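You operate a simulated robot arm through the tools that you are given. There is no shell and no other tool. Be economical: measure what you need, move in short steps, check, and stop when the job is done.

Carry out the task below with a simulated robot arm. There is one attempt and no reset: what you move stays moved.

Task
Stop the fan, squeegee the puddle away, then slide the blue tray over.
Fine: the tray ends where the puddle was; squeegee back. Set down upright: squeegee. What is to be rubbed or washed off counts as gone when no trace of it is left.

The check looks at the end state, three seconds after you hand in, the way a careful person would. Anything else that was tipped, shoved, dropped, spilled or broken makes it a failure.

Robot
A 6-joint arm with a fingered hand on a trunk, on a base that drives. Base frame: it is fixed to the floor where the robot stands at the start and does not move with it; the origin is under the middle of the robot, x ahead of it, y to its left, z up; the surface under the hand at the start is at about z = 820. Lengths are in mm, angles in rad, forces in N, time in s.
With the tool pointing down near the work surface it reaches from about 300 to 800 mm from the robot's upright axis, wherever it stands. Its first joint turns from -2.007 to 2.007 rad. Places, roughly: drain lever [500, -1500, 400]; drying fan switch [500, 0, 900]; hose lever [400, -2000, 500]; puddle [600, -100, 800]; tub tap lever [400, -1800, 600]. Payload 4 kg.
The TCP is the grasp point between the finger pads, 26 mm short of the fingertips. In the tool frame z runs along the fingers and y along their closing line. Largest opening 164 mm; the body of the gripper starts 73 mm behind the TCP. The gripper is a hand of 5 fingers: y runs from the thumb to the fingers, the wrist lies at [0, 0, -239] in the tool frame.
Orientation is told as [roll, pitch, yaw] about the base's x, y, z axes, in that order, counted from this pose: with the fingers straight down and closing along the base's y, the tool's x points along the base's -x, its y along +y and its z along -z.

Tools
- The arm moves only by the tool nudge_tool. Its argument "increments" is a list of rows, each a list of 2 entries, a list of its own where there are three numbers: the shift along the tool's x, y, z in units of 500 mm (1.0 is 500 mm), then the turn, a rotation vector about the tool's x, y, z in units of 120 degrees (1.0 is 120 degrees). In form: [[[tx, ty, tz], [wx, wy, wz]], ...]. A call has 1 to 20 rows; each row is the pose to reach, as a shift and turn from the pose commanded when the call began, along the tool's axes at that moment. A call with a number of a shift or a turn outside -1 to 1 is refused whole. Each row takes 0.2 s and may step no farther than 50 mm and 0.15 rad from the row before; otherwise, the whole call is refused. A pose out of reach is approached as far as the arm can. The call stops where the force on the tool passes 40 N (or 10 N more than at its start, if that is more) or the arm is blocked; 0.2 s more then pass. In this call time passes only in rows, and 0.2 s behind the last. It gives the time, the measured TCP pose, the force on the tool (base axes), the opening and the grip force at its end, in the units of the frame above (readings bear some noise), with the torque about the TCP (base axes, N m) and any sound that the robot's microphone picked up, and new pictures: "show" is both (left out), scene, wrist or none.
- Cameras (640 x 400 px; columns grow to the right, rows downward): "scene" is now at [8.2, 144.9, 1783.8]; the picture's right is [-0.48, -0.87, 0.00], its down [-0.71, 0.39, -0.59] and it looks along [0.51, -0.28, -0.81] (base axes); focal length 248 px, centre (320, 200). "wrist" rides on the gripper at [50, -70, -93] in the tool frame; the picture's right is [0.81, 0.59, 0.00], its down [-0.43, 0.60, -0.68] and it looks along [-0.40, 0.55, 0.74] (tool axes); focal length 270 px, centre (320, 200). There is no depth. A picture from a camera that has moved, and an enlarged one, comes with that camera's place and axes in the base frame and with its lens. The place of the scene camera against the robot may be out by one fixed shift of up to 25 mm in any direction.
- slide_trunk(by): slides the trunk up (or, below 0, down) by that many mm; the arm and the scene camera ride with it, the base frame stays. It gives what a move gives, with no picture.
- base_move(legs): drives the robot by 1 to 6 legs, each [ahead, left, turn to the left] in mm, mm and rad, along the robot's own axes; the way and the turn of a leg run together, so that a leg with both is an arc; at most 1500 mm and 3.142 rad a leg. The arm and the cameras ride along, it lands a little off, and it stops where it bumps. It gives what a move gives, and a new picture of the scene camera.
- set_fingers(finger1, finger2, finger3, finger4, thumb_bend): sets how far each is bent, from 0 (flat) to 1 (curled in); at 0.3 the hand is open as for a grip, at 0.7 the pads meet at the TCP. One left out holds its place. A second passes; each finger stops where it meets its share of the squeeze, and holds until it gets a number again. It is the only way to open and close the hand. It gives what a move gives, with no picture; readings hold the bend of each and the force on the fingers (four entries, about 0 where the hand has none), thumb and palm.
- aim_head(pan, tilt): turns the head with the scene camera to pan (to the left, within 2.705 rad either way) and tilt (down, from -0.506 to 1.204), counted from straight ahead of the robot. It gives what a move gives, and a new picture of the scene camera.
- inspect(camera, box): a new picture of the part [left, top, right, bottom] of that camera's present view, enlarged. No time passes.
- finish_job(): hands the job in; it is judged then, once.

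Work in short steps. Places have to be worked out from the pictures, the camera data and where the tool is seen: move nearer, look again, correct. Check each grasp and each placing, and mend what went wrong. You have 120 turns and 260 pictures in all, those below and enlarged ones among them. Open the gripper and draw the arm clear of the work before you hand the job in, unless the task says otherwise; then end with one line.

The tools are called after "Emit:" as a command line: name --argument value ..., lists and objects as JSON in quotes. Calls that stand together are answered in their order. nudge_tool: Moves the arm, as the interface text tells. Its arguments: {"type":"object","properties":{"increments":{"type":"array"},"show":{"type":"string","enum":["both","scene","wrist","none"]}},"required":["increments"]} The other tools are called the same way: slide_trunk (by) slides the trunk up or down; set_fingers (finger1, finger2, finger3, finger4, thumb_bend) moves the fingers one by one; base_move (legs) drives the base; aim_head (pan, tilt) turns the head that bears the scene camera; inspect (camera, box) takes an enlarged picture of a part of a camera's view; finish_job () hands the job in.

At the start:

```text
time_s: 0.0
position: [570.9, -135.8, 1185.2]
tool_rot: [-0.003, 0.0, -0.001]
ft_force: [-0.2, 0.4, 0.8]
ft_torque: [0.0, 0.0, 0.03]
gripper_width: 163.9
grasp_force: 0.1
shape: jaw
bend: [0.3, 0.3, 0.3, 0.3, 0.3]
finger forces: [0.0, 0.0, 0.0, 0.0, 0.0, 0.0]
trunk travel left (down, up): [-825.0, 165.0]
robot x, y, heading: [-3.2, 1.0, -0.002]
head pan, tilt: [-0.506, 0.946]
```

scene: 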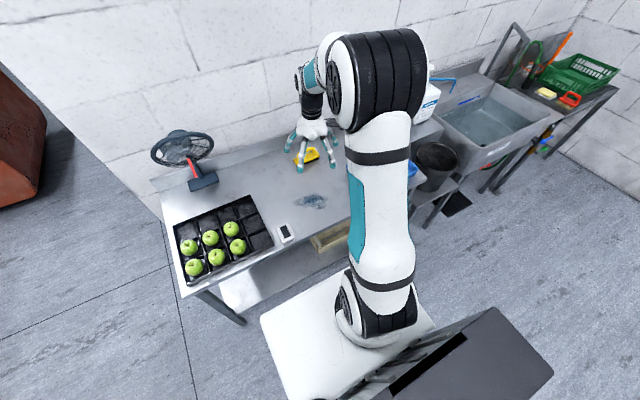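
wrist: 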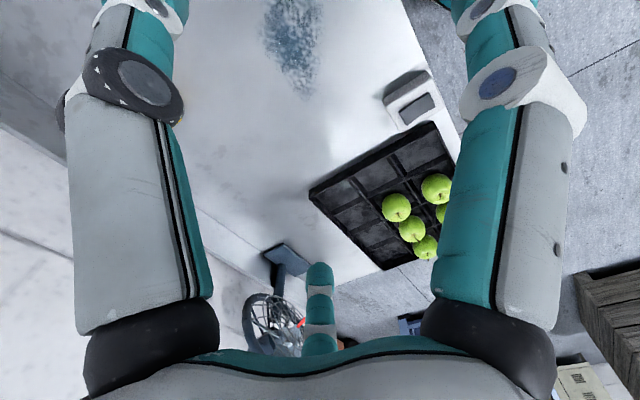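

I start by looking closer at the table: fan, puddle, squeegee (yellow thing?), and the blue tray.

Emit:
inspect --camera "scene" --box '[140, 110, 300, 210]'

Emit:
inspect --camera "scene" --box '[260, 120, 420, 220]'

Emit:
inspect --camera "scene" --box '[400, 40, 640, 190]'

```text
4.00 times, centred on (220, 160) of scene
camera zoom: at [8.2, 144.9, 1783.8], right [-0.48, -0.87, 0.0], down [-0.71, 0.39, -0.59], along [0.51, -0.28, -0.81], focal length 991 px, centre (720, 360)
```

zoom: 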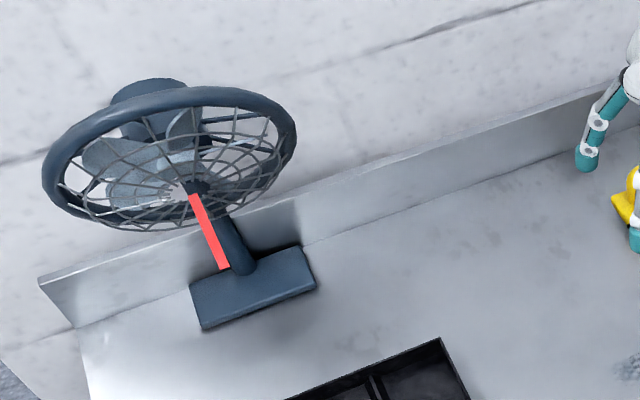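

```text
4.00 times, centred on (340, 170) of scene
camera zoom: at [8.2, 144.9, 1783.8], right [-0.48, -0.87, 0.0], down [-0.71, 0.39, -0.59], along [0.51, -0.28, -0.81], focal length 991 px, centre (240, 320)
```

zoom: 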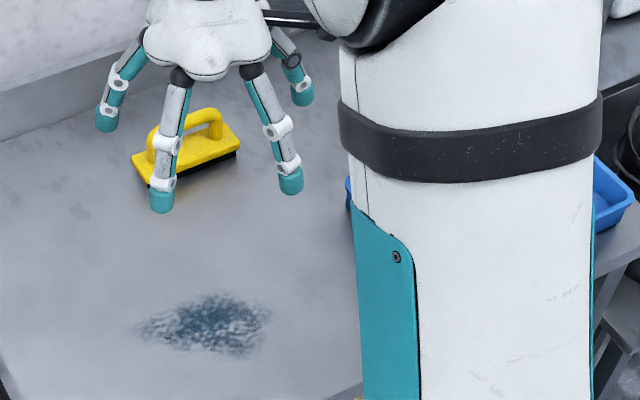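

```text
2.67 times, centred on (520, 115) of scene
camera zoom: at [8.2, 144.9, 1783.8], right [-0.48, -0.87, 0.0], down [-0.71, 0.39, -0.59], along [0.51, -0.28, -0.81], focal length 661 px, centre (-213, 427)
```

zoom: 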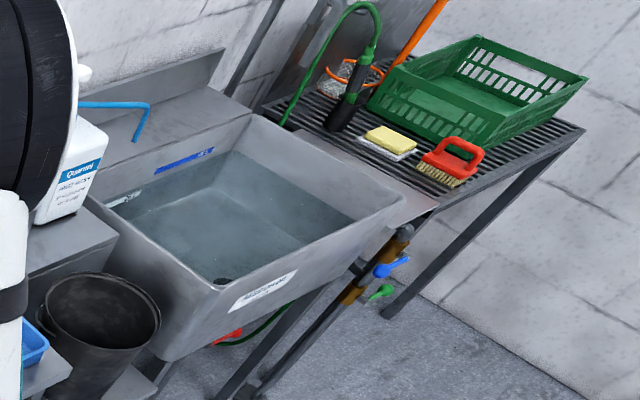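

The white box near (286,232) works out to about [518, 28], which fits the fan switch. The yellow squeegee is at about [890, -263], the puddle about [630, -148]. I look closer at the switch.

Emit:
inspect --camera "scene" --box '[262, 215, 310, 245]'

Emit:
inspect --camera "wrist" --box '[360, 50, 480, 125]'

Emit:
aim_head --pan -0.1 --tilt 0.95

```text
13.33 times, centred on (286, 230) of scene
camera zoom: at [8.2, 144.9, 1783.8], right [-0.48, -0.87, 0.0], down [-0.71, 0.39, -0.59], along [0.51, -0.28, -0.81], focal length 3303 px, centre (773, -200)
```

zoom: 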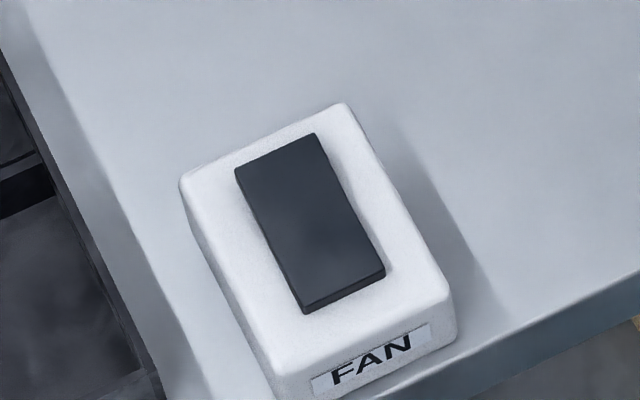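

```text
5.33 times, centred on (420, 88) of wrist
camera zoom: at [521.1, -204.2, 1278.7], right [-0.81, 0.59, 0.0], down [0.43, 0.6, 0.68], along [0.4, 0.55, -0.74], focal length 1442 px, centre (-213, 800)
```

zoom: 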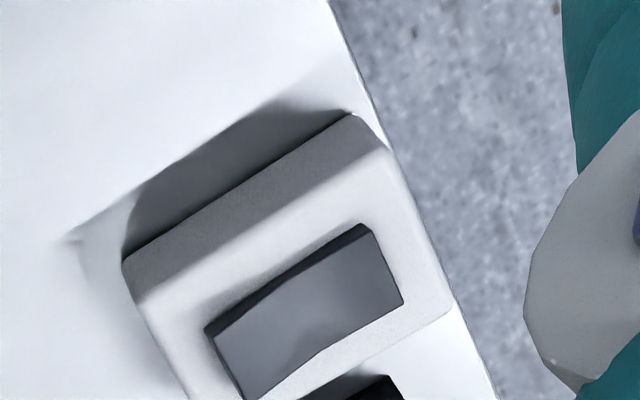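

```text
time_s: 0.9
position: [570.1, -136.0, 1184.9]
tool_rot: [-0.001, -0.003, -0.002]
ft_force: [-0.6, -1.6, -0.4]
ft_torque: [0.0, 0.0, 0.0]
gripper_width: 164.0
grasp_force: 0.0
shape: jaw
bend: [0.3, 0.3, 0.3, 0.3, 0.3]
finger forces: [0.1, 0.0, 0.1, 0.0, 0.1, 0.1]
trunk travel left (down, up): [-825.0, 165.0]
robot x, y, heading: [-0.6, -0.2, 0.003]
head pan, tilt: [-0.099, 0.949]
camera scene: at [16.7, 173.0, 1783.5], right [-0.1, -0.99, 0.0], down [-0.81, 0.08, -0.58], along [0.58, -0.06, -0.81], focal length 248 px, centre (320, 200)
```

scene: 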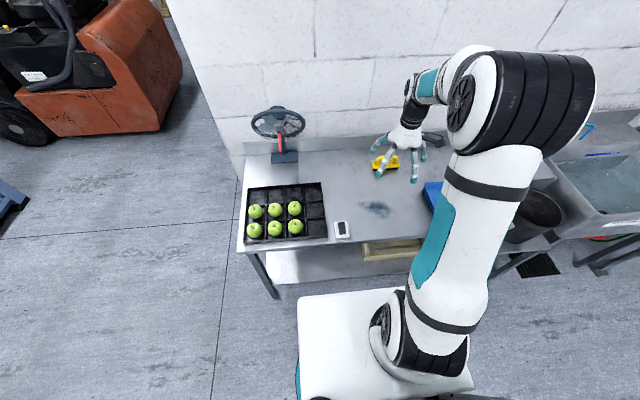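

The near end of the rocker stands proud (far end pressed), so that end wants pushing. I curl everything but one finger to make a poking finger and look at its geometry.

Emit:
set_fingers --finger1 0.5 --finger2 1 --finger3 1 --finger4 1 --thumb_bend 1

Emit:
nudge_tool --increments '[[[0, 0, 0], [0, 0, 0]]]'

Emit:
inspect --camera "scene" --box '[360, 110, 456, 170]'

Emit:
inspect --camera "scene" --box '[230, 160, 390, 260]'

```text
time_s: 1.9
position: [569.7, -134.2, 1185.5]
tool_rot: [-0.002, -0.003, -0.003]
ft_force: [0.0, -0.5, 0.2]
ft_torque: [0.01, -0.03, 0.04]
gripper_width: 71.4
grasp_force: 0.0
shape: fingers
bend: [0.5, 0.94, 0.79, 0.87, 1.0]
finger forces: [0.0, 0.1, 0.1, 0.0, 0.0, 0.1]
trunk travel left (down, up): [-825.0, 165.0]
robot x, y, heading: [1.0, 1.4, -0.002]
head pan, tilt: [-0.099, 0.949]
```

```text
time_s: 2.3
position: [570.5, -135.9, 1184.9]
tool_rot: [-0.002, -0.002, 0.001]
ft_force: [0.4, 0.2, -0.4]
ft_torque: [0.01, 0.0, 0.03]
gripper_width: 71.3
grasp_force: 0.0
shape: fingers
bend: [0.5, 0.94, 0.79, 0.87, 1.0]
finger forces: [0.0, 0.1, 0.0, 0.1, 0.1, 0.1]
trunk travel left (down, up): [-825.0, 165.0]
robot x, y, heading: [-0.0, -1.8, -0.003]
head pan, tilt: [-0.099, 0.949]
camera scene: at [16.7, 173.1, 1783.5], right [-0.1, -1.0, 0.0], down [-0.81, 0.08, -0.58], along [0.58, -0.06, -0.81], focal length 248 px, centre (320, 200)
camera wrist: at [521.1, -204.2, 1278.7], right [-0.81, 0.59, 0.0], down [0.43, 0.6, 0.68], along [0.4, 0.55, -0.74], focal length 270 px, centre (320, 200)
```

scene: 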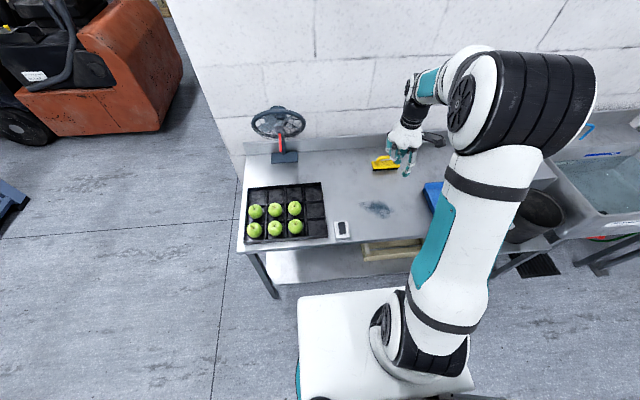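
wrist: 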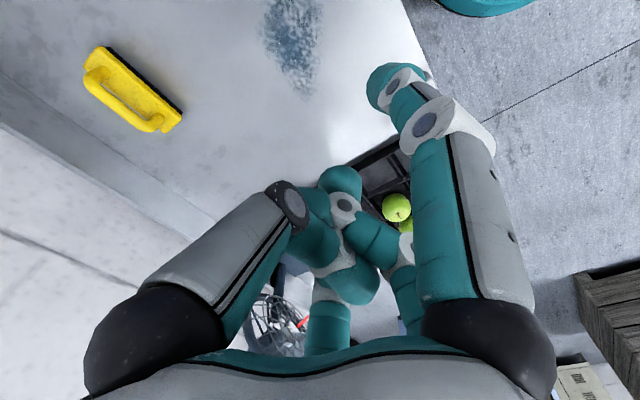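

```text
6.67 times, centred on (408, 140) of scene
camera zoom: at [16.7, 173.1, 1783.5], right [-0.1, -1.0, 0.0], down [-0.81, 0.08, -0.58], along [0.58, -0.06, -0.81], focal length 1652 px, centre (-267, 600)
```

zoom: 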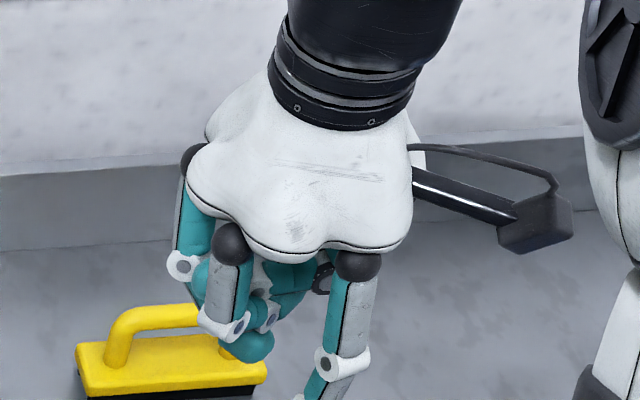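

```text
4.00 times, centred on (310, 210) of scene
camera zoom: at [16.7, 173.1, 1783.5], right [-0.1, -1.0, 0.0], down [-0.81, 0.08, -0.58], along [0.58, -0.06, -0.81], focal length 991 px, centre (360, 160)
```

zoom: 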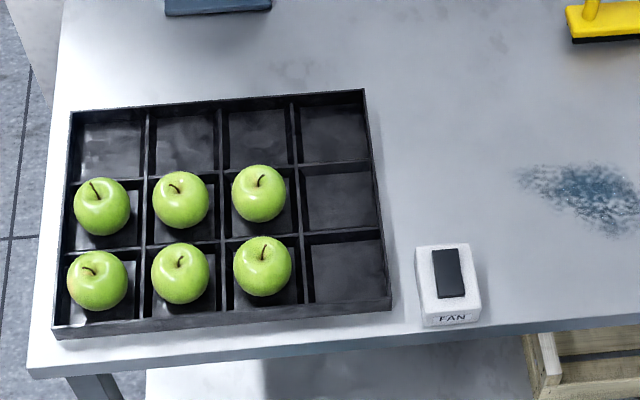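

Finger 1's tip reads (both cameras agree) about [-45,-19,-20] from the TCP. The raised end of the rocker is near [485, 41], so I bring the tip above it, stopping roughly 70 mm high.

Emit:
nudge_tool --increments '[[[0.015, 0.08, 0], [0, 0, 0]], [[0.03, 0.16, 0], [0, 0, 0]], [[0.045, 0.24, 0], [0, 0, 0]], [[0.06, 0.32, 0], [0, 0, 0]], [[0.074, 0.392, 0], [0, 0, 0]], [[0.074, 0.392, 0.08], [0, 0, 0]], [[0.074, 0.392, 0.16], [0, 0, 0]], [[0.074, 0.392, 0.24], [0, 0, 0]], [[0.074, 0.392, 0.32], [0, 0, 0]], [[0.074, 0.392, 0.4], [0, 0, 0]], [[0.074, 0.392, 0.46], [0, 0, 0]]]'

Emit:
inspect --camera "scene" --box '[280, 170, 408, 250]'

```text
time_s: 4.7
position: [533.7, 60.3, 951.9]
tool_rot: [-0.002, -0.002, -0.003]
ft_force: [0.3, 0.6, -1.1]
ft_torque: [0.0, 0.03, 0.0]
gripper_width: 71.5
grasp_force: 0.1
shape: fingers
bend: [0.5, 0.94, 0.79, 0.87, 1.0]
finger forces: [0.0, 0.0, 0.0, 0.0, 0.0, 0.1]
trunk travel left (down, up): [-825.0, 165.0]
robot x, y, heading: [4.6, 1.2, 0.001]
head pan, tilt: [-0.099, 0.949]
camera scene: at [17.6, 173.3, 1783.6], right [-0.1, -1.0, 0.0], down [-0.81, 0.08, -0.58], along [0.58, -0.06, -0.81], focal length 248 px, centre (320, 200)
camera wrist: at [485.3, -9.3, 1046.3], right [-0.81, 0.59, 0.0], down [0.43, 0.6, 0.68], along [0.4, 0.55, -0.74], focal length 270 px, centre (320, 200)
```

scene: 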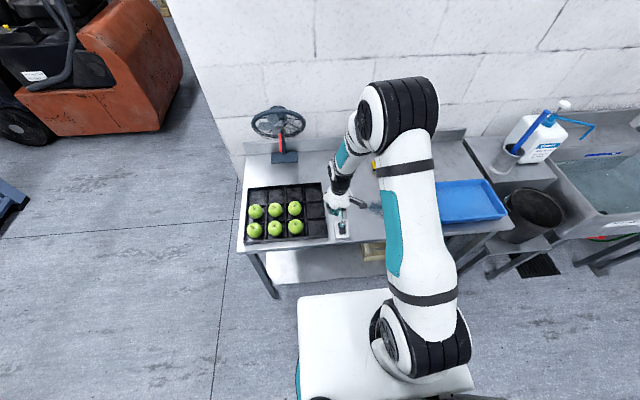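
wrist: 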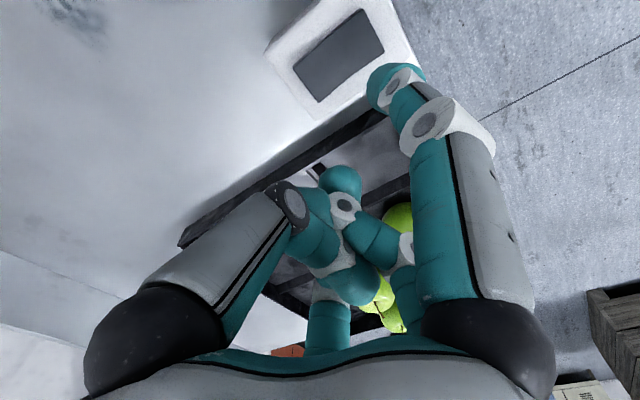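

```text
5.00 times, centred on (344, 210) of scene
camera zoom: at [17.6, 173.3, 1783.6], right [-0.1, -1.0, 0.0], down [-0.81, 0.08, -0.58], along [0.58, -0.06, -0.81], focal length 1239 px, centre (200, 150)
```

zoom: 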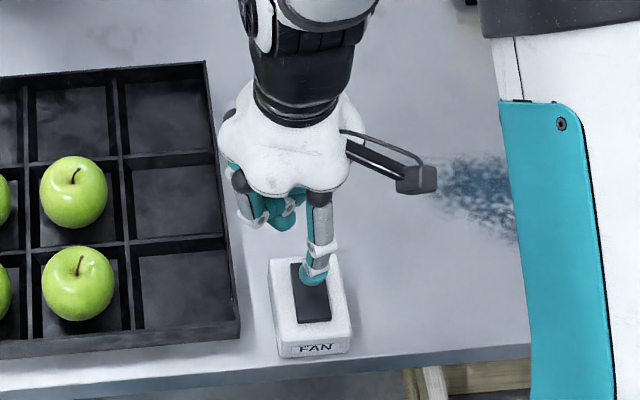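

The tip sits close to the rocker's near end; I shift it 6 mm forward and 4 mm right, then go down 45 mm to look again.

Emit:
nudge_tool --increments '[[[-0.012, -0.008, 0.0], [0, 0, 0]], [[-0.012, -0.008, 0.05], [0, 0, 0]], [[-0.012, -0.008, 0.09], [0, 0, 0]]]'

Emit:
inspect --camera "scene" --box '[312, 195, 376, 235]'

```text
time_s: 5.5
position: [538.7, 53.7, 910.4]
tool_rot: [-0.002, -0.001, 0.0]
ft_force: [-0.1, -0.3, -0.1]
ft_torque: [-0.01, -0.03, 0.0]
gripper_width: 71.5
grasp_force: 0.1
shape: fingers
bend: [0.5, 0.94, 0.79, 0.87, 1.0]
finger forces: [0.1, 0.0, 0.0, 0.1, 0.1, 0.1]
trunk travel left (down, up): [-825.0, 165.0]
robot x, y, heading: [3.7, -0.6, 0.002]
head pan, tilt: [-0.099, 0.949]
camera scene: at [17.0, 173.1, 1783.6], right [-0.1, -1.0, 0.0], down [-0.81, 0.08, -0.58], along [0.58, -0.06, -0.81], focal length 248 px, centre (320, 200)
camera wrist: at [489.0, -14.3, 1004.1], right [-0.81, 0.59, 0.0], down [0.43, 0.6, 0.68], along [0.4, 0.55, -0.74], focal length 270 px, centre (320, 200)
```

scene: 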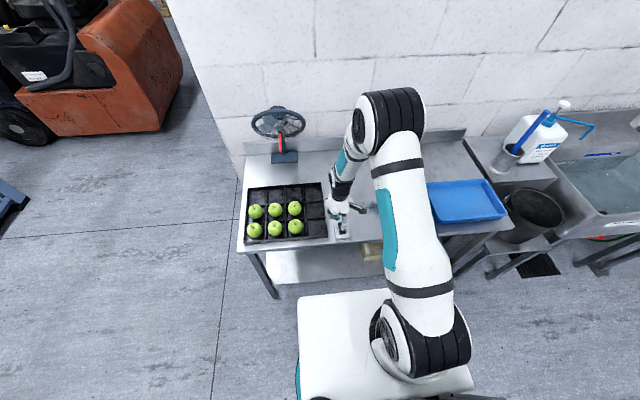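
wrist: 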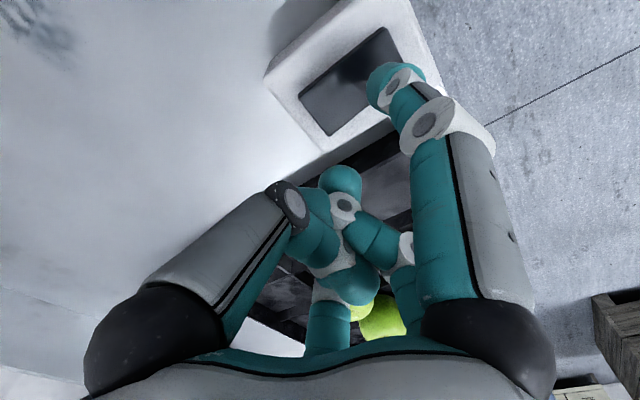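

```text
10.00 times, centred on (344, 215) of scene
camera zoom: at [17.0, 173.1, 1783.6], right [-0.1, -1.0, 0.0], down [-0.81, 0.08, -0.58], along [0.58, -0.06, -0.81], focal length 2477 px, centre (80, 50)
```

zoom: 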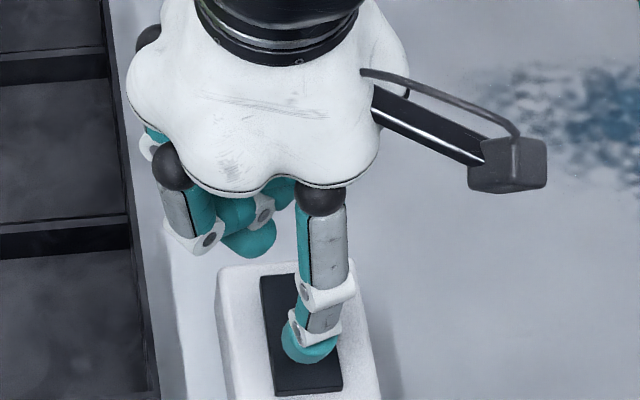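

Tip is over the near half; going down drifts it toward the near edge in the view, so I add 6 mm forward and descend 20 mm.

Emit:
nudge_tool --increments '[[[-0.012, 0, 0.01], [0, 0, 0]], [[-0.012, 0, 0.02], [0, 0, 0]], [[-0.012, 0, 0.03], [0, 0, 0]], [[-0.012, 0, 0.04], [0, 0, 0]]]'

Emit:
inspect --camera "scene" --box '[312, 205, 376, 245]'

```text
time_s: 6.4
position: [549.2, 56.7, 900.1]
tool_rot: [0.001, -0.009, -0.002]
ft_force: [-1.4, 0.6, 30.5]
ft_torque: [-0.65, 1.69, -0.08]
gripper_width: 74.8
grasp_force: 14.9
shape: fingers
bend: [0.47, 0.94, 0.79, 0.87, 1.0]
finger forces: [30.8, 0.0, 0.0, 0.0, 0.0, 0.0]
trunk travel left (down, up): [-825.0, 165.0]
robot x, y, heading: [-0.1, 4.7, -0.002]
head pan, tilt: [-0.099, 0.949]
stopped in row 4: the force on the tool passed its limit at 47 N (the readings are from after the stop); the commanded pose is now the measured one
camera scene: at [15.0, 173.1, 1784.0], right [-0.1, -1.0, 0.0], down [-0.81, 0.08, -0.58], along [0.58, -0.06, -0.81], focal length 248 px, centre (320, 200)
camera wrist: at [498.9, -11.8, 992.0], right [-0.81, 0.59, -0.01], down [0.43, 0.6, 0.68], along [0.41, 0.55, -0.73], focal length 270 px, centre (320, 200)
```

scene: 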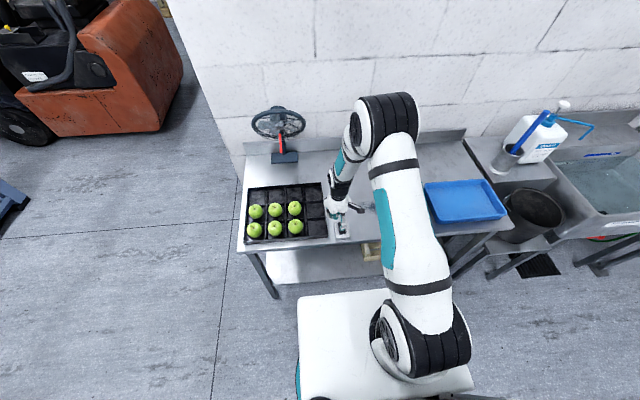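
wrist: 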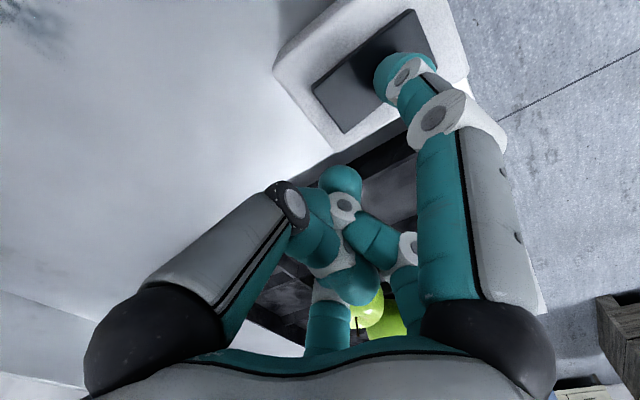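

```text
10.00 times, centred on (344, 225) of scene
camera zoom: at [15.0, 173.1, 1784.0], right [-0.1, -1.0, 0.0], down [-0.81, 0.08, -0.58], along [0.58, -0.06, -0.81], focal length 2477 px, centre (80, -50)
```

zoom: 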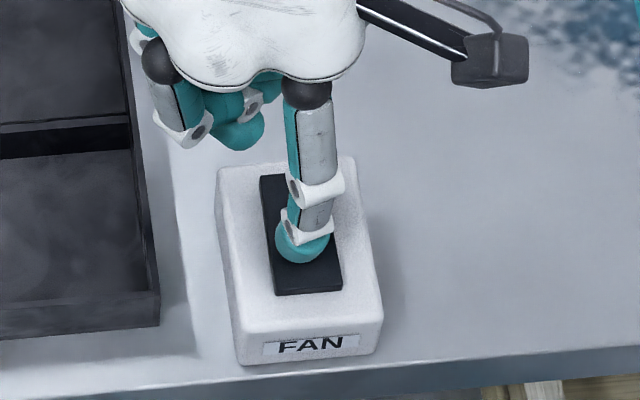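

It pressed with 47 N. I raise the hand and check the rocker and the fan.

Emit:
nudge_tool --increments '[[[0, 0, -0.08], [0, 0, 0]], [[0, 0, -0.16], [0, 0, 0]], [[-0.06, 0, -0.22], [0, 0, 0]], [[-0.14, 0, -0.22], [0, 0, 0]], [[-0.22, 0, -0.22], [0, 0, 0]]]'

Emit:
inspect --camera "scene" --box '[312, 205, 376, 245]'

Emit:
inspect --camera "scene" --box '[240, 95, 320, 170]'

```text
time_s: 7.6
position: [659.9, 56.3, 1005.4]
tool_rot: [0.0, -0.004, -0.003]
ft_force: [1.3, -0.6, -0.5]
ft_torque: [-0.02, 0.06, -0.02]
gripper_width: 71.3
grasp_force: 0.1
shape: fingers
bend: [0.5, 0.94, 0.79, 0.87, 1.0]
finger forces: [0.0, 0.1, 0.1, 0.0, 0.0, 0.0]
trunk travel left (down, up): [-825.0, 165.0]
robot x, y, heading: [0.3, -2.4, 0.003]
head pan, tilt: [-0.099, 0.949]
camera scene: at [18.1, 173.2, 1783.5], right [-0.1, -1.0, 0.0], down [-0.81, 0.08, -0.58], along [0.58, -0.06, -0.81], focal length 248 px, centre (320, 200)
camera wrist: at [609.7, -11.9, 1099.2], right [-0.81, 0.59, 0.0], down [0.43, 0.6, 0.68], along [0.4, 0.55, -0.73], focal length 270 px, centre (320, 200)
```

scene: 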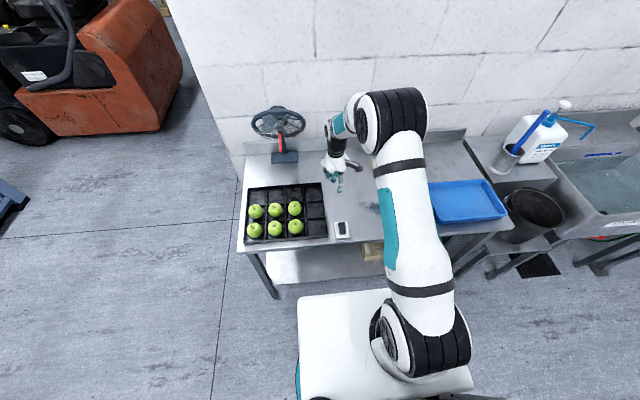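
wrist: 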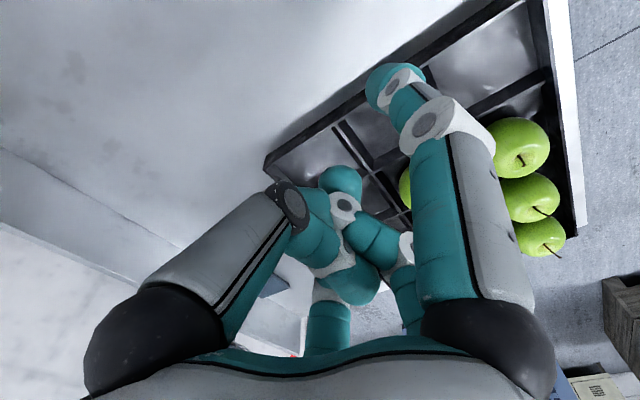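

```text
10.00 times, centred on (344, 225) of scene
camera zoom: at [18.1, 173.2, 1783.5], right [-0.1, -1.0, 0.0], down [-0.81, 0.08, -0.58], along [0.58, -0.06, -0.81], focal length 2477 px, centre (80, -50)
```

zoom: 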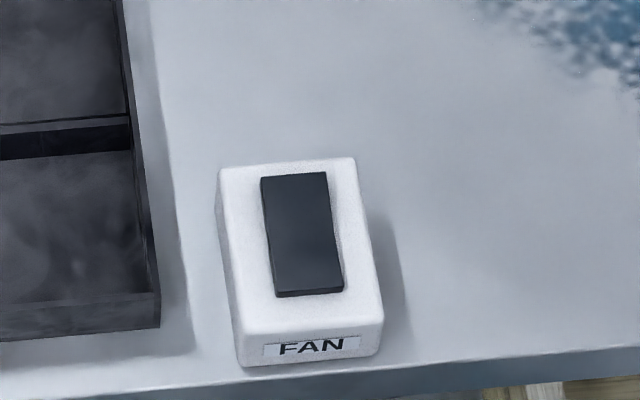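

```text
5.33 times, centred on (280, 132) of scene
camera zoom: at [18.1, 173.2, 1783.5], right [-0.1, -1.0, 0.0], down [-0.81, 0.08, -0.58], along [0.58, -0.06, -0.81], focal length 1321 px, centre (533, 560)
```

zoom: 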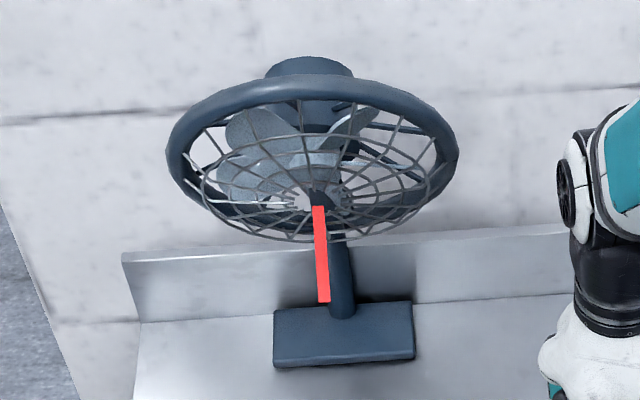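

To tell whether the fan blades turn, I look again a little later.

Emit:
nudge_tool --increments '[[[0, 0, 0], [0, 0, 0]]]' --show "none"

Emit:
inspect --camera "scene" --box '[240, 95, 320, 170]'

Emit:
inspect --camera "scene" --box '[332, 215, 356, 235]'

```text
time_s: 8.0
position: [658.9, 56.7, 1005.5]
tool_rot: [0.0, -0.006, -0.001]
ft_force: [0.1, 0.4, 0.0]
ft_torque: [0.0, 0.03, -0.01]
gripper_width: 71.5
grasp_force: 0.0
shape: fingers
bend: [0.5, 0.94, 0.79, 0.87, 1.0]
finger forces: [0.1, 0.1, 0.0, 0.0, 0.0, 0.0]
trunk travel left (down, up): [-825.0, 165.0]
robot x, y, heading: [2.8, 0.9, -0.001]
head pan, tilt: [-0.099, 0.949]
```

```text
5.33 times, centred on (280, 132) of scene
camera zoom: at [17.3, 173.2, 1783.5], right [-0.1, -1.0, 0.0], down [-0.81, 0.08, -0.58], along [0.58, -0.06, -0.81], focal length 1321 px, centre (533, 560)
```

zoom: 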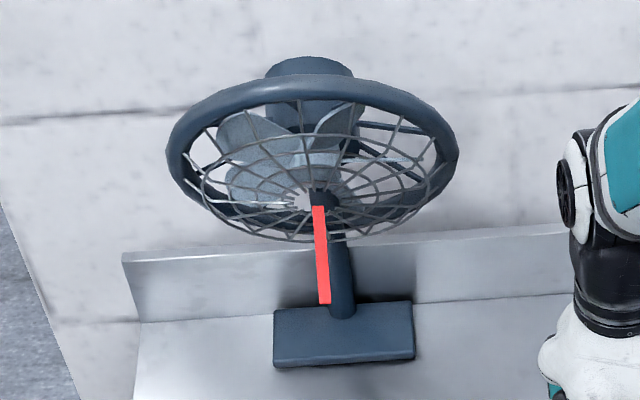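

```text
16.00 times, centred on (344, 225) of scene
camera zoom: at [17.3, 173.2, 1783.5], right [-0.1, -1.0, 0.0], down [-0.81, 0.08, -0.58], along [0.58, -0.06, -0.81], focal length 3964 px, centre (-64, -200)
```

zoom: 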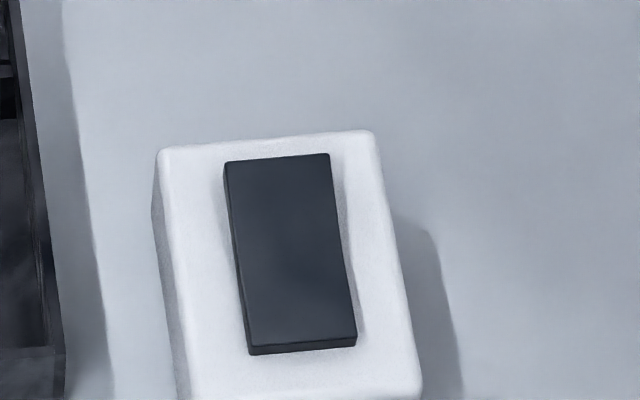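

The blades turned only a little in 0.4 s: either coasting down or aliased. I wait and look again twice.

Emit:
nudge_tool --increments '[[[0, 0, 0], [0, 0, 0]], [[0, 0, 0], [0, 0, 0]], [[0, 0, 0], [0, 0, 0]], [[0, 0, 0], [0, 0, 0]], [[0, 0, 0], [0, 0, 0]], [[0, 0, 0], [0, 0, 0]], [[0, 0, 0], [0, 0, 0]], [[0, 0, 0], [0, 0, 0]]]' --show "none"

Emit:
inspect --camera "scene" --box '[240, 95, 320, 170]'

Emit:
nudge_tool --increments '[[[0, 0, 0], [0, 0, 0]], [[0, 0, 0], [0, 0, 0]]]' --show "none"

Emit:
inspect --camera "scene" --box '[240, 95, 320, 170]'

```text
time_s: 9.8
position: [659.0, 55.9, 1006.4]
tool_rot: [-0.001, -0.005, -0.003]
ft_force: [-0.3, 0.9, -0.1]
ft_torque: [-0.02, 0.01, -0.02]
gripper_width: 71.4
grasp_force: 0.0
shape: fingers
bend: [0.5, 0.94, 0.79, 0.87, 1.0]
finger forces: [0.1, 0.1, 0.0, 0.0, 0.0, 0.0]
trunk travel left (down, up): [-825.0, 165.0]
robot x, y, heading: [5.3, -1.0, 0.004]
head pan, tilt: [-0.099, 0.949]
```

```text
5.33 times, centred on (280, 132) of scene
camera zoom: at [16.8, 173.2, 1783.5], right [-0.1, -1.0, 0.0], down [-0.81, 0.08, -0.58], along [0.58, -0.06, -0.81], focal length 1321 px, centre (533, 560)
```

zoom: 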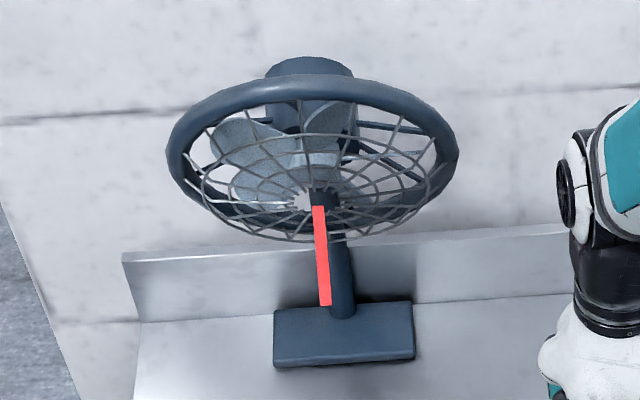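

```text
time_s: 10.4
position: [658.2, 57.0, 1006.1]
tool_rot: [0.0, -0.005, -0.002]
ft_force: [-0.5, 0.3, -0.4]
ft_torque: [-0.03, 0.0, -0.01]
gripper_width: 71.7
grasp_force: 0.1
shape: fingers
bend: [0.5, 0.94, 0.79, 0.87, 1.0]
finger forces: [0.0, 0.0, 0.1, 0.0, 0.0, 0.0]
trunk travel left (down, up): [-825.0, 165.0]
robot x, y, heading: [-2.3, 0.6, -0.002]
head pan, tilt: [-0.099, 0.949]
```

```text
5.33 times, centred on (280, 132) of scene
camera zoom: at [16.8, 173.2, 1783.5], right [-0.1, -1.0, 0.0], down [-0.81, 0.08, -0.58], along [0.58, -0.06, -0.81], focal length 1321 px, centre (533, 560)
```

zoom: 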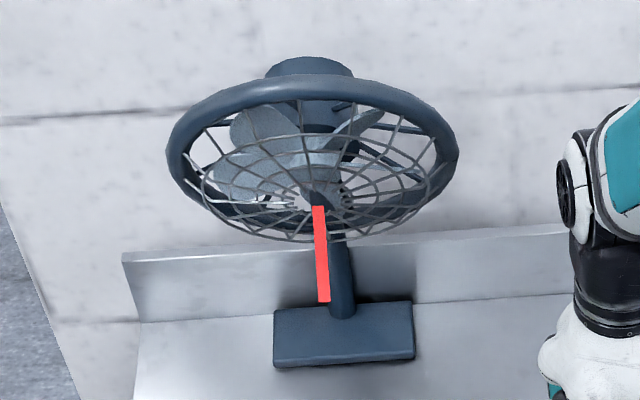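

The blades and the ribbon still move, so the fan still runs: I had pressed near the rocker's middle. I go back and press about 15 mm closer to its raised near end.

Emit:
nudge_tool --increments '[[[0.08, -0.004, 0], [0, 0, 0]], [[0.16, -0.004, 0], [0, 0, 0]], [[0.25, -0.004, 0], [0, 0, 0]], [[0.25, -0.004, 0.08], [0, 0, 0]], [[0.25, -0.004, 0.16], [0, 0, 0]], [[0.25, -0.004, 0.19], [0, 0, 0]], [[0.25, -0.004, 0.2], [0, 0, 0]], [[0.25, -0.004, 0.21], [0, 0, 0]], [[0.25, -0.004, 0.22], [0, 0, 0]], [[0.25, -0.004, 0.23], [0, 0, 0]], [[0.25, -0.004, 0.24], [0, 0, 0]]]' --show "none"

Emit:
inspect --camera "scene" --box '[312, 205, 376, 245]'

```text
time_s: 12.5
position: [535.9, 56.2, 897.8]
tool_rot: [0.0, -0.013, -0.004]
ft_force: [-1.3, 1.4, 32.5]
ft_torque: [-0.69, 1.72, -0.15]
gripper_width: 73.4
grasp_force: 16.8
shape: fingers
bend: [0.47, 0.94, 0.79, 0.87, 1.0]
finger forces: [32.6, 0.1, 0.1, 0.0, 0.1, 0.1]
trunk travel left (down, up): [-825.0, 165.0]
robot x, y, heading: [1.0, 0.0, 0.003]
head pan, tilt: [-0.099, 0.949]
stopped in row 10: the force on the tool passed its limit at 47 N (the readings are from after the stop); the commanded pose is now the measured one
```

```text
10.00 times, centred on (344, 225) of scene
camera zoom: at [14.9, 173.2, 1784.0], right [-0.1, -1.0, 0.0], down [-0.81, 0.08, -0.58], along [0.58, -0.06, -0.81], focal length 2477 px, centre (80, -50)
```

zoom: 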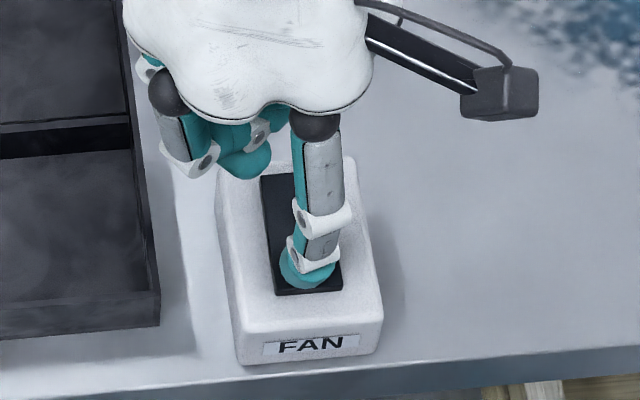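

Now it was pressed right at the near end; contact height there was 2 mm lower than mid. I lift a little and check the fan.

Emit:
nudge_tool --increments '[[[0, 0, -0.08], [0, 0, 0]], [[0, 0, -0.14], [0, 0, 0]]]' --show "none"

Emit:
inspect --camera "scene" --box '[240, 95, 320, 170]'

Emit:
nudge_tool --increments '[[[0, 0, -0.14], [0, 0, 0]], [[0, 0, -0.14], [0, 0, 0]], [[0, 0, -0.14], [0, 0, 0]], [[0, 0, -0.14], [0, 0, 0]]]' --show "wrist"

Emit:
inspect --camera "scene" --box '[240, 95, 320, 170]'

```text
time_s: 13.1
position: [532.4, 56.5, 967.1]
tool_rot: [0.001, -0.009, -0.001]
ft_force: [-0.1, -0.2, -0.3]
ft_torque: [0.02, -0.01, 0.01]
gripper_width: 71.7
grasp_force: 0.0
shape: fingers
bend: [0.5, 0.94, 0.79, 0.87, 1.0]
finger forces: [0.1, 0.1, 0.1, 0.1, 0.0, 0.1]
trunk travel left (down, up): [-825.0, 165.0]
robot x, y, heading: [-0.6, 0.5, 0.001]
head pan, tilt: [-0.099, 0.949]
```

```text
5.33 times, centred on (280, 132) of scene
camera zoom: at [16.6, 173.2, 1783.3], right [-0.1, -1.0, 0.0], down [-0.81, 0.08, -0.58], along [0.58, -0.06, -0.81], focal length 1321 px, centre (533, 560)
```

zoom: 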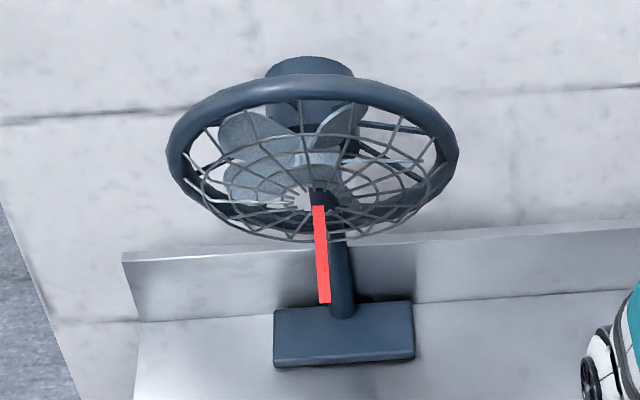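

```text
refused: row 1 steps farther than a row can; nothing moved
```

```text
5.33 times, centred on (280, 132) of scene
camera zoom: at [16.6, 173.2, 1783.3], right [-0.1, -1.0, 0.0], down [-0.81, 0.08, -0.58], along [0.58, -0.06, -0.81], focal length 1321 px, centre (533, 560)
```

zoom: 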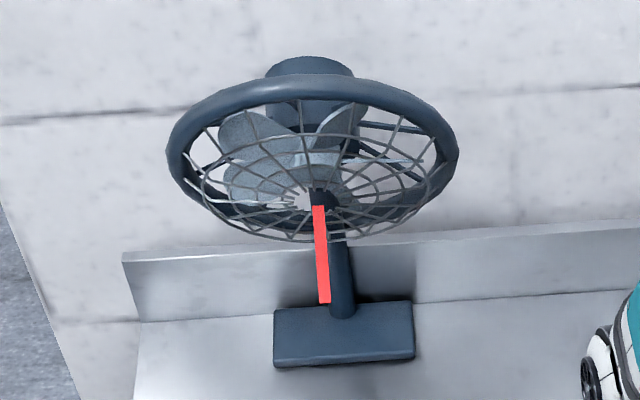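

I wait half a second without moving to compare the blades, and look at the rocker from the wrist camera.

Emit:
nudge_tool --increments '[[[0, 0, -0.06], [0, 0, 0]], [[0, 0, -0.06], [0, 0, 0]], [[0, 0, -0.06], [0, 0, 0]]]' --show "none"

Emit:
inspect --camera "scene" --box '[240, 95, 320, 170]'

Emit:
inspect --camera "wrist" --box '[260, 0, 420, 100]'

```text
time_s: 13.9
position: [532.8, 56.6, 999.1]
tool_rot: [0.0, -0.01, -0.002]
ft_force: [0.0, 0.2, -0.9]
ft_torque: [-0.02, -0.03, -0.03]
gripper_width: 71.4
grasp_force: 0.1
shape: fingers
bend: [0.5, 0.94, 0.79, 0.87, 1.0]
finger forces: [0.0, 0.0, 0.0, 0.0, 0.0, 0.1]
trunk travel left (down, up): [-825.0, 165.0]
robot x, y, heading: [-0.6, 2.0, 0.0]
head pan, tilt: [-0.099, 0.949]
```

```text
5.33 times, centred on (280, 132) of scene
camera zoom: at [16.1, 173.1, 1783.5], right [-0.1, -1.0, 0.0], down [-0.81, 0.08, -0.58], along [0.58, -0.06, -0.81], focal length 1321 px, centre (533, 560)
```

zoom: 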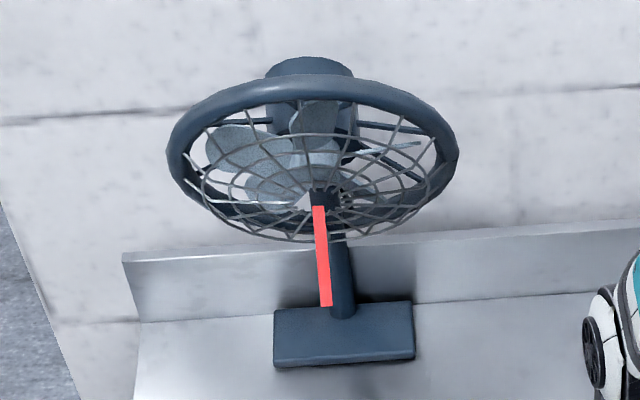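

```text
4.00 times, centred on (340, 50) of wrist
camera zoom: at [482.2, -12.7, 1092.7], right [-0.81, 0.59, -0.01], down [0.43, 0.59, 0.68], along [0.41, 0.55, -0.73], focal length 1081 px, centre (240, 800)
```

zoom: 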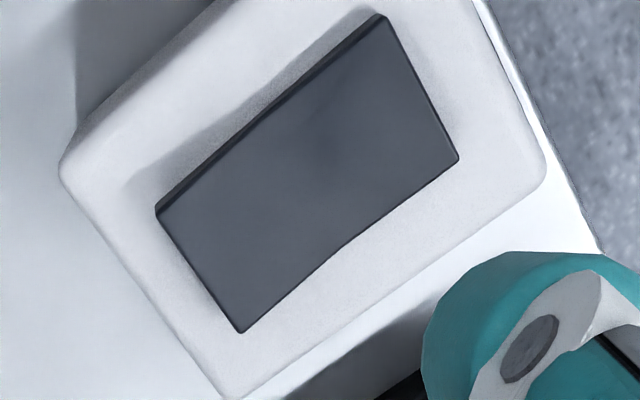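

The fan still turns, and both the shadow and the contact height say the far end is the raised one. I press the far end now: TCP x about 573.

Emit:
nudge_tool --increments '[[[-0.08, -0.002, 0.0], [0, 0, 0]], [[-0.08, -0.002, 0.08], [0, 0, 0]], [[-0.08, -0.002, 0.16], [0, 0, 0]], [[-0.08, -0.002, 0.17], [0, 0, 0]], [[-0.08, -0.002, 0.18], [0, 0, 0]], [[-0.08, -0.002, 0.19], [0, 0, 0]], [[-0.08, -0.002, 0.2], [0, 0, 0]], [[-0.08, -0.002, 0.21], [0, 0, 0]], [[-0.08, -0.002, 0.22], [0, 0, 0]]]' --show "none"

Emit:
inspect --camera "scene" --box '[312, 205, 376, 245]'

Emit:
nudge_tool --increments '[[[0, 0, -0.08], [0, 0, 0]], [[0, 0, -0.16], [0, 0, 0]], [[0, 0, -0.24], [0, 0, 0]], [[0, 0, -0.24], [0, 0, 0]], [[0, 0, -0.24], [0, 0, 0]], [[0, 0, -0.24], [0, 0, 0]]]' --show "none"

Emit:
inspect --camera "scene" --box '[240, 95, 320, 170]'

Emit:
nudge_tool --increments '[[[0, 0, 0], [0, 0, 0]], [[0, 0, 0], [0, 0, 0]], [[0, 0, 0], [0, 0, 0]]]' --show "none"

Emit:
inspect --camera "scene" --box '[240, 95, 320, 170]'

```text
time_s: 15.7
position: [578.6, 54.5, 897.8]
tool_rot: [0.0, -0.018, 0.001]
ft_force: [-1.3, -0.6, 29.7]
ft_torque: [-0.37, 1.72, 0.0]
gripper_width: 73.4
grasp_force: 15.1
shape: fingers
bend: [0.47, 0.94, 0.79, 0.87, 1.0]
finger forces: [29.9, 0.1, 0.0, 0.0, 0.0, 0.0]
trunk travel left (down, up): [-825.0, 165.0]
robot x, y, heading: [-1.1, -2.9, -0.002]
head pan, tilt: [-0.099, 0.949]
stopped in row 8: the force on the tool passed its limit at 47 N (the readings are from after the stop); the commanded pose is now the measured one
```

```text
10.00 times, centred on (344, 225) of scene
camera zoom: at [15.1, 173.1, 1783.9], right [-0.1, -1.0, 0.0], down [-0.81, 0.08, -0.58], along [0.58, -0.06, -0.81], focal length 2477 px, centre (80, -50)
```

zoom: 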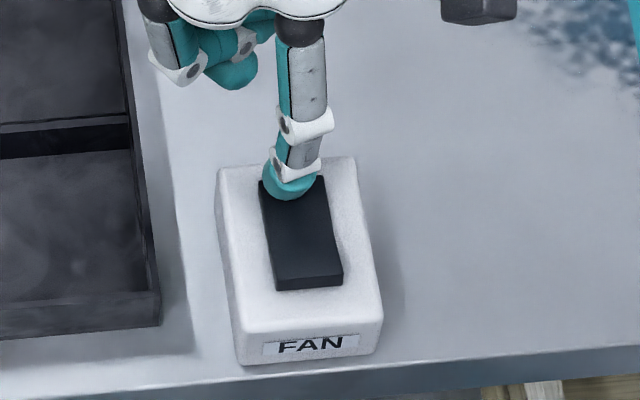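

```text
time_s: 17.1
position: [579.0, 55.9, 1013.7]
tool_rot: [-0.001, -0.015, -0.001]
ft_force: [-0.1, 0.1, -0.1]
ft_torque: [-0.01, -0.03, 0.0]
gripper_width: 71.4
grasp_force: 0.0
shape: fingers
bend: [0.5, 0.94, 0.79, 0.87, 1.0]
finger forces: [0.0, 0.0, 0.1, 0.1, 0.0, 0.1]
trunk travel left (down, up): [-825.0, 165.0]
robot x, y, heading: [0.4, 1.5, -0.005]
head pan, tilt: [-0.099, 0.949]
```

```text
5.33 times, centred on (280, 132) of scene
camera zoom: at [17.0, 173.2, 1783.5], right [-0.1, -1.0, 0.0], down [-0.81, 0.08, -0.58], along [0.58, -0.06, -0.81], focal length 1321 px, centre (533, 560)
```

zoom: 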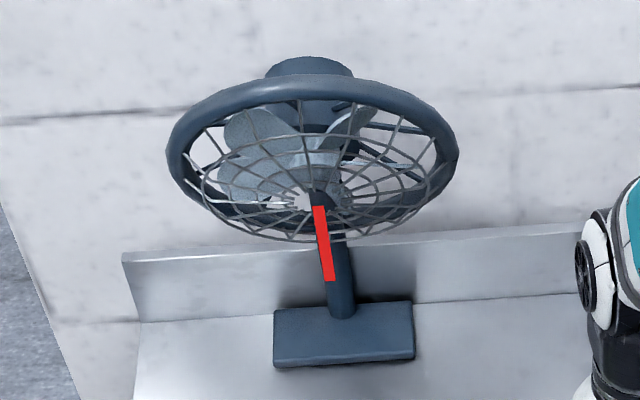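

```text
time_s: 17.9
position: [578.6, 55.4, 1015.0]
tool_rot: [0.0, -0.017, -0.002]
ft_force: [-0.2, -1.0, -0.6]
ft_torque: [-0.04, -0.02, -0.04]
gripper_width: 71.2
grasp_force: 0.2
shape: fingers
bend: [0.5, 0.94, 0.79, 0.87, 1.0]
finger forces: [0.0, 0.0, 0.0, 0.1, 0.0, 0.0]
trunk travel left (down, up): [-825.0, 165.0]
robot x, y, heading: [-0.2, -5.1, -0.001]
head pan, tilt: [-0.099, 0.949]
```

```text
5.33 times, centred on (280, 132) of scene
camera zoom: at [16.8, 173.2, 1783.5], right [-0.1, -1.0, 0.0], down [-0.81, 0.08, -0.58], along [0.58, -0.06, -0.81], focal length 1321 px, centre (533, 560)
```

zoom: 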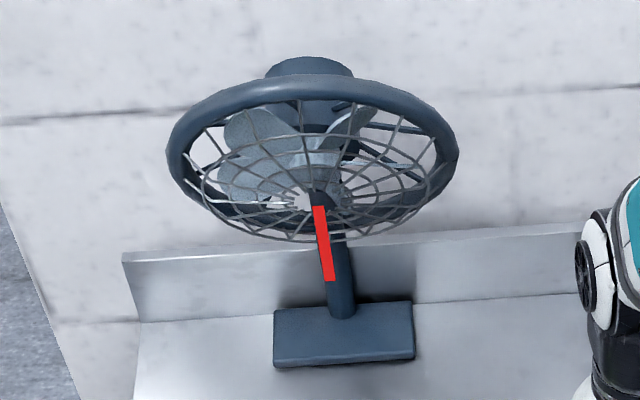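

The ribbon now hangs still and the blades hold: the fan is off. The squeegee at about [877, -248] lies past the 800 mm reach, so I look down to see how much room the base has before the table.

Emit:
aim_head --pan 0.0 --tilt 1.2

Emit:
aim_head --pan -0.5 --tilt 0.8

```text
time_s: 18.7
position: [578.7, 55.3, 1015.1]
tool_rot: [-0.001, -0.016, 0.0]
ft_force: [0.4, -0.2, -0.8]
ft_torque: [-0.01, -0.01, 0.0]
gripper_width: 71.4
grasp_force: 0.1
shape: fingers
bend: [0.5, 0.94, 0.79, 0.87, 1.0]
finger forces: [0.1, 0.1, 0.1, 0.0, 0.1, 0.0]
trunk travel left (down, up): [-825.0, 165.0]
robot x, y, heading: [0.2, 0.8, -0.0]
head pan, tilt: [0.0, 1.201]
camera scene: at [0.4, 180.4, 1767.4], right [0.0, -1.0, 0.0], down [-0.93, 0.0, -0.36], along [0.36, 0.0, -0.93], focal length 248 px, centre (320, 200)
```

scene: 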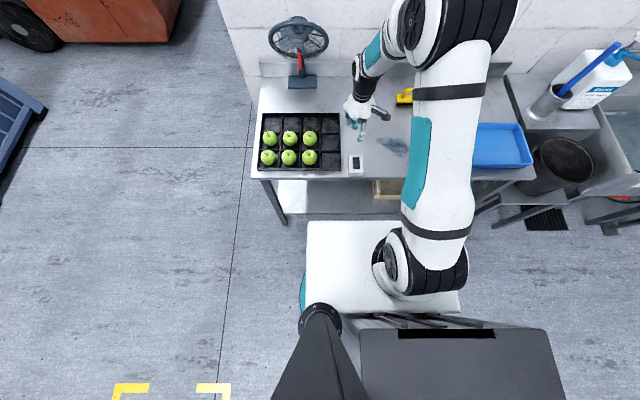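

```text
time_s: 19.6
position: [577.9, 56.0, 1014.1]
tool_rot: [0.0, -0.017, -0.001]
ft_force: [0.2, -0.1, -0.4]
ft_torque: [0.03, 0.0, 0.0]
gripper_width: 71.6
grasp_force: 0.2
shape: fingers
bend: [0.5, 0.94, 0.79, 0.87, 1.0]
finger forces: [0.1, 0.1, 0.0, 0.0, 0.0, 0.0]
trunk travel left (down, up): [-825.0, 165.0]
robot x, y, heading: [-1.7, -1.6, 0.004]
head pan, tilt: [-0.499, 0.799]
camera scene: at [15.2, 141.9, 1795.0], right [-0.48, -0.88, 0.0], down [-0.63, 0.34, -0.7], along [0.61, -0.33, -0.72], focal length 248 px, centre (320, 200)
```

scene: 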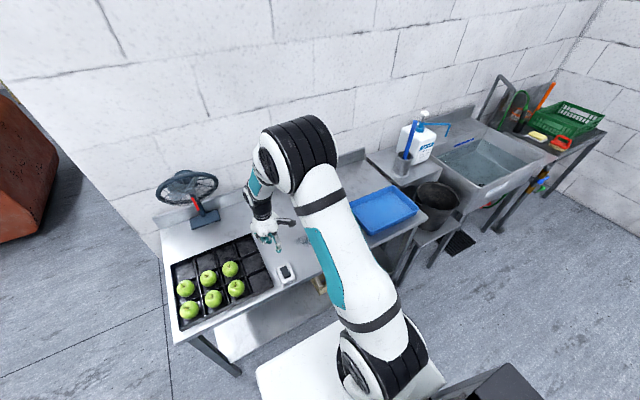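

I raise the trunk by 150 mm to get parallax on the base's front edge versus the table shelf.

Emit:
slide_trunk --by 150

Emit:
aim_head --pan 0.0 --tilt 1.2

Emit:
inspect --camera "scene" --box '[240, 150, 400, 250]'

```text
time_s: 21.4
position: [578.9, 55.4, 1165.0]
tool_rot: [0.0, -0.017, -0.004]
ft_force: [0.0, -0.1, 0.0]
ft_torque: [0.0, -0.03, -0.01]
gripper_width: 71.6
grasp_force: 0.1
shape: fingers
bend: [0.5, 0.94, 0.79, 0.87, 1.0]
finger forces: [0.0, 0.0, 0.1, 0.0, 0.0, 0.0]
trunk travel left (down, up): [-975.0, 15.0]
robot x, y, heading: [-0.2, 1.4, 0.007]
head pan, tilt: [-0.499, 0.799]
```

```text
time_s: 22.3
position: [579.0, 56.6, 1164.6]
tool_rot: [0.0, -0.015, -0.002]
ft_force: [0.6, -0.9, 0.6]
ft_torque: [-0.02, 0.04, -0.03]
gripper_width: 71.5
grasp_force: 0.1
shape: fingers
bend: [0.5, 0.94, 0.79, 0.87, 1.0]
finger forces: [0.0, 0.0, 0.1, 0.1, 0.0, 0.0]
trunk travel left (down, up): [-975.0, 15.0]
robot x, y, heading: [1.0, -0.6, -0.001]
head pan, tilt: [0.0, 1.201]
camera scene: at [0.4, 180.3, 1917.4], right [0.0, -1.0, 0.0], down [-0.93, 0.0, -0.36], along [0.36, 0.0, -0.93], focal length 248 px, centre (320, 200)
```

scene: 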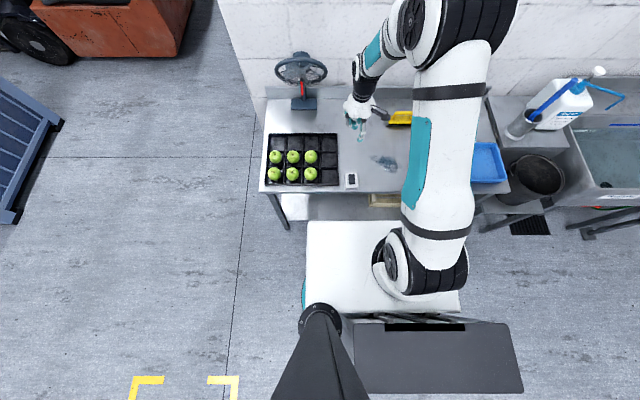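

```text
4.00 times, centred on (320, 200) of scene
camera zoom: at [0.4, 180.3, 1917.4], right [0.0, -1.0, 0.0], down [-0.93, 0.0, -0.36], along [0.36, 0.0, -0.93], focal length 991 px, centre (320, 200)
```

zoom: 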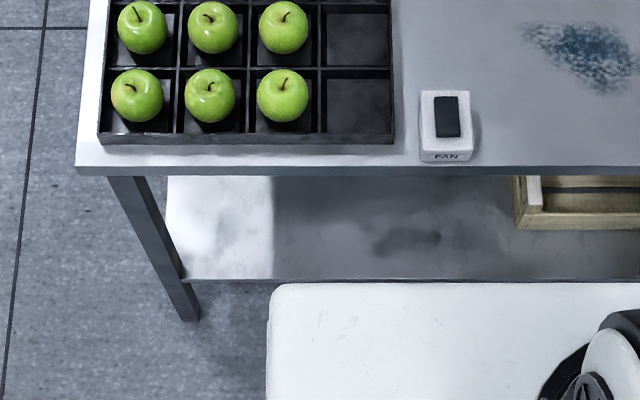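

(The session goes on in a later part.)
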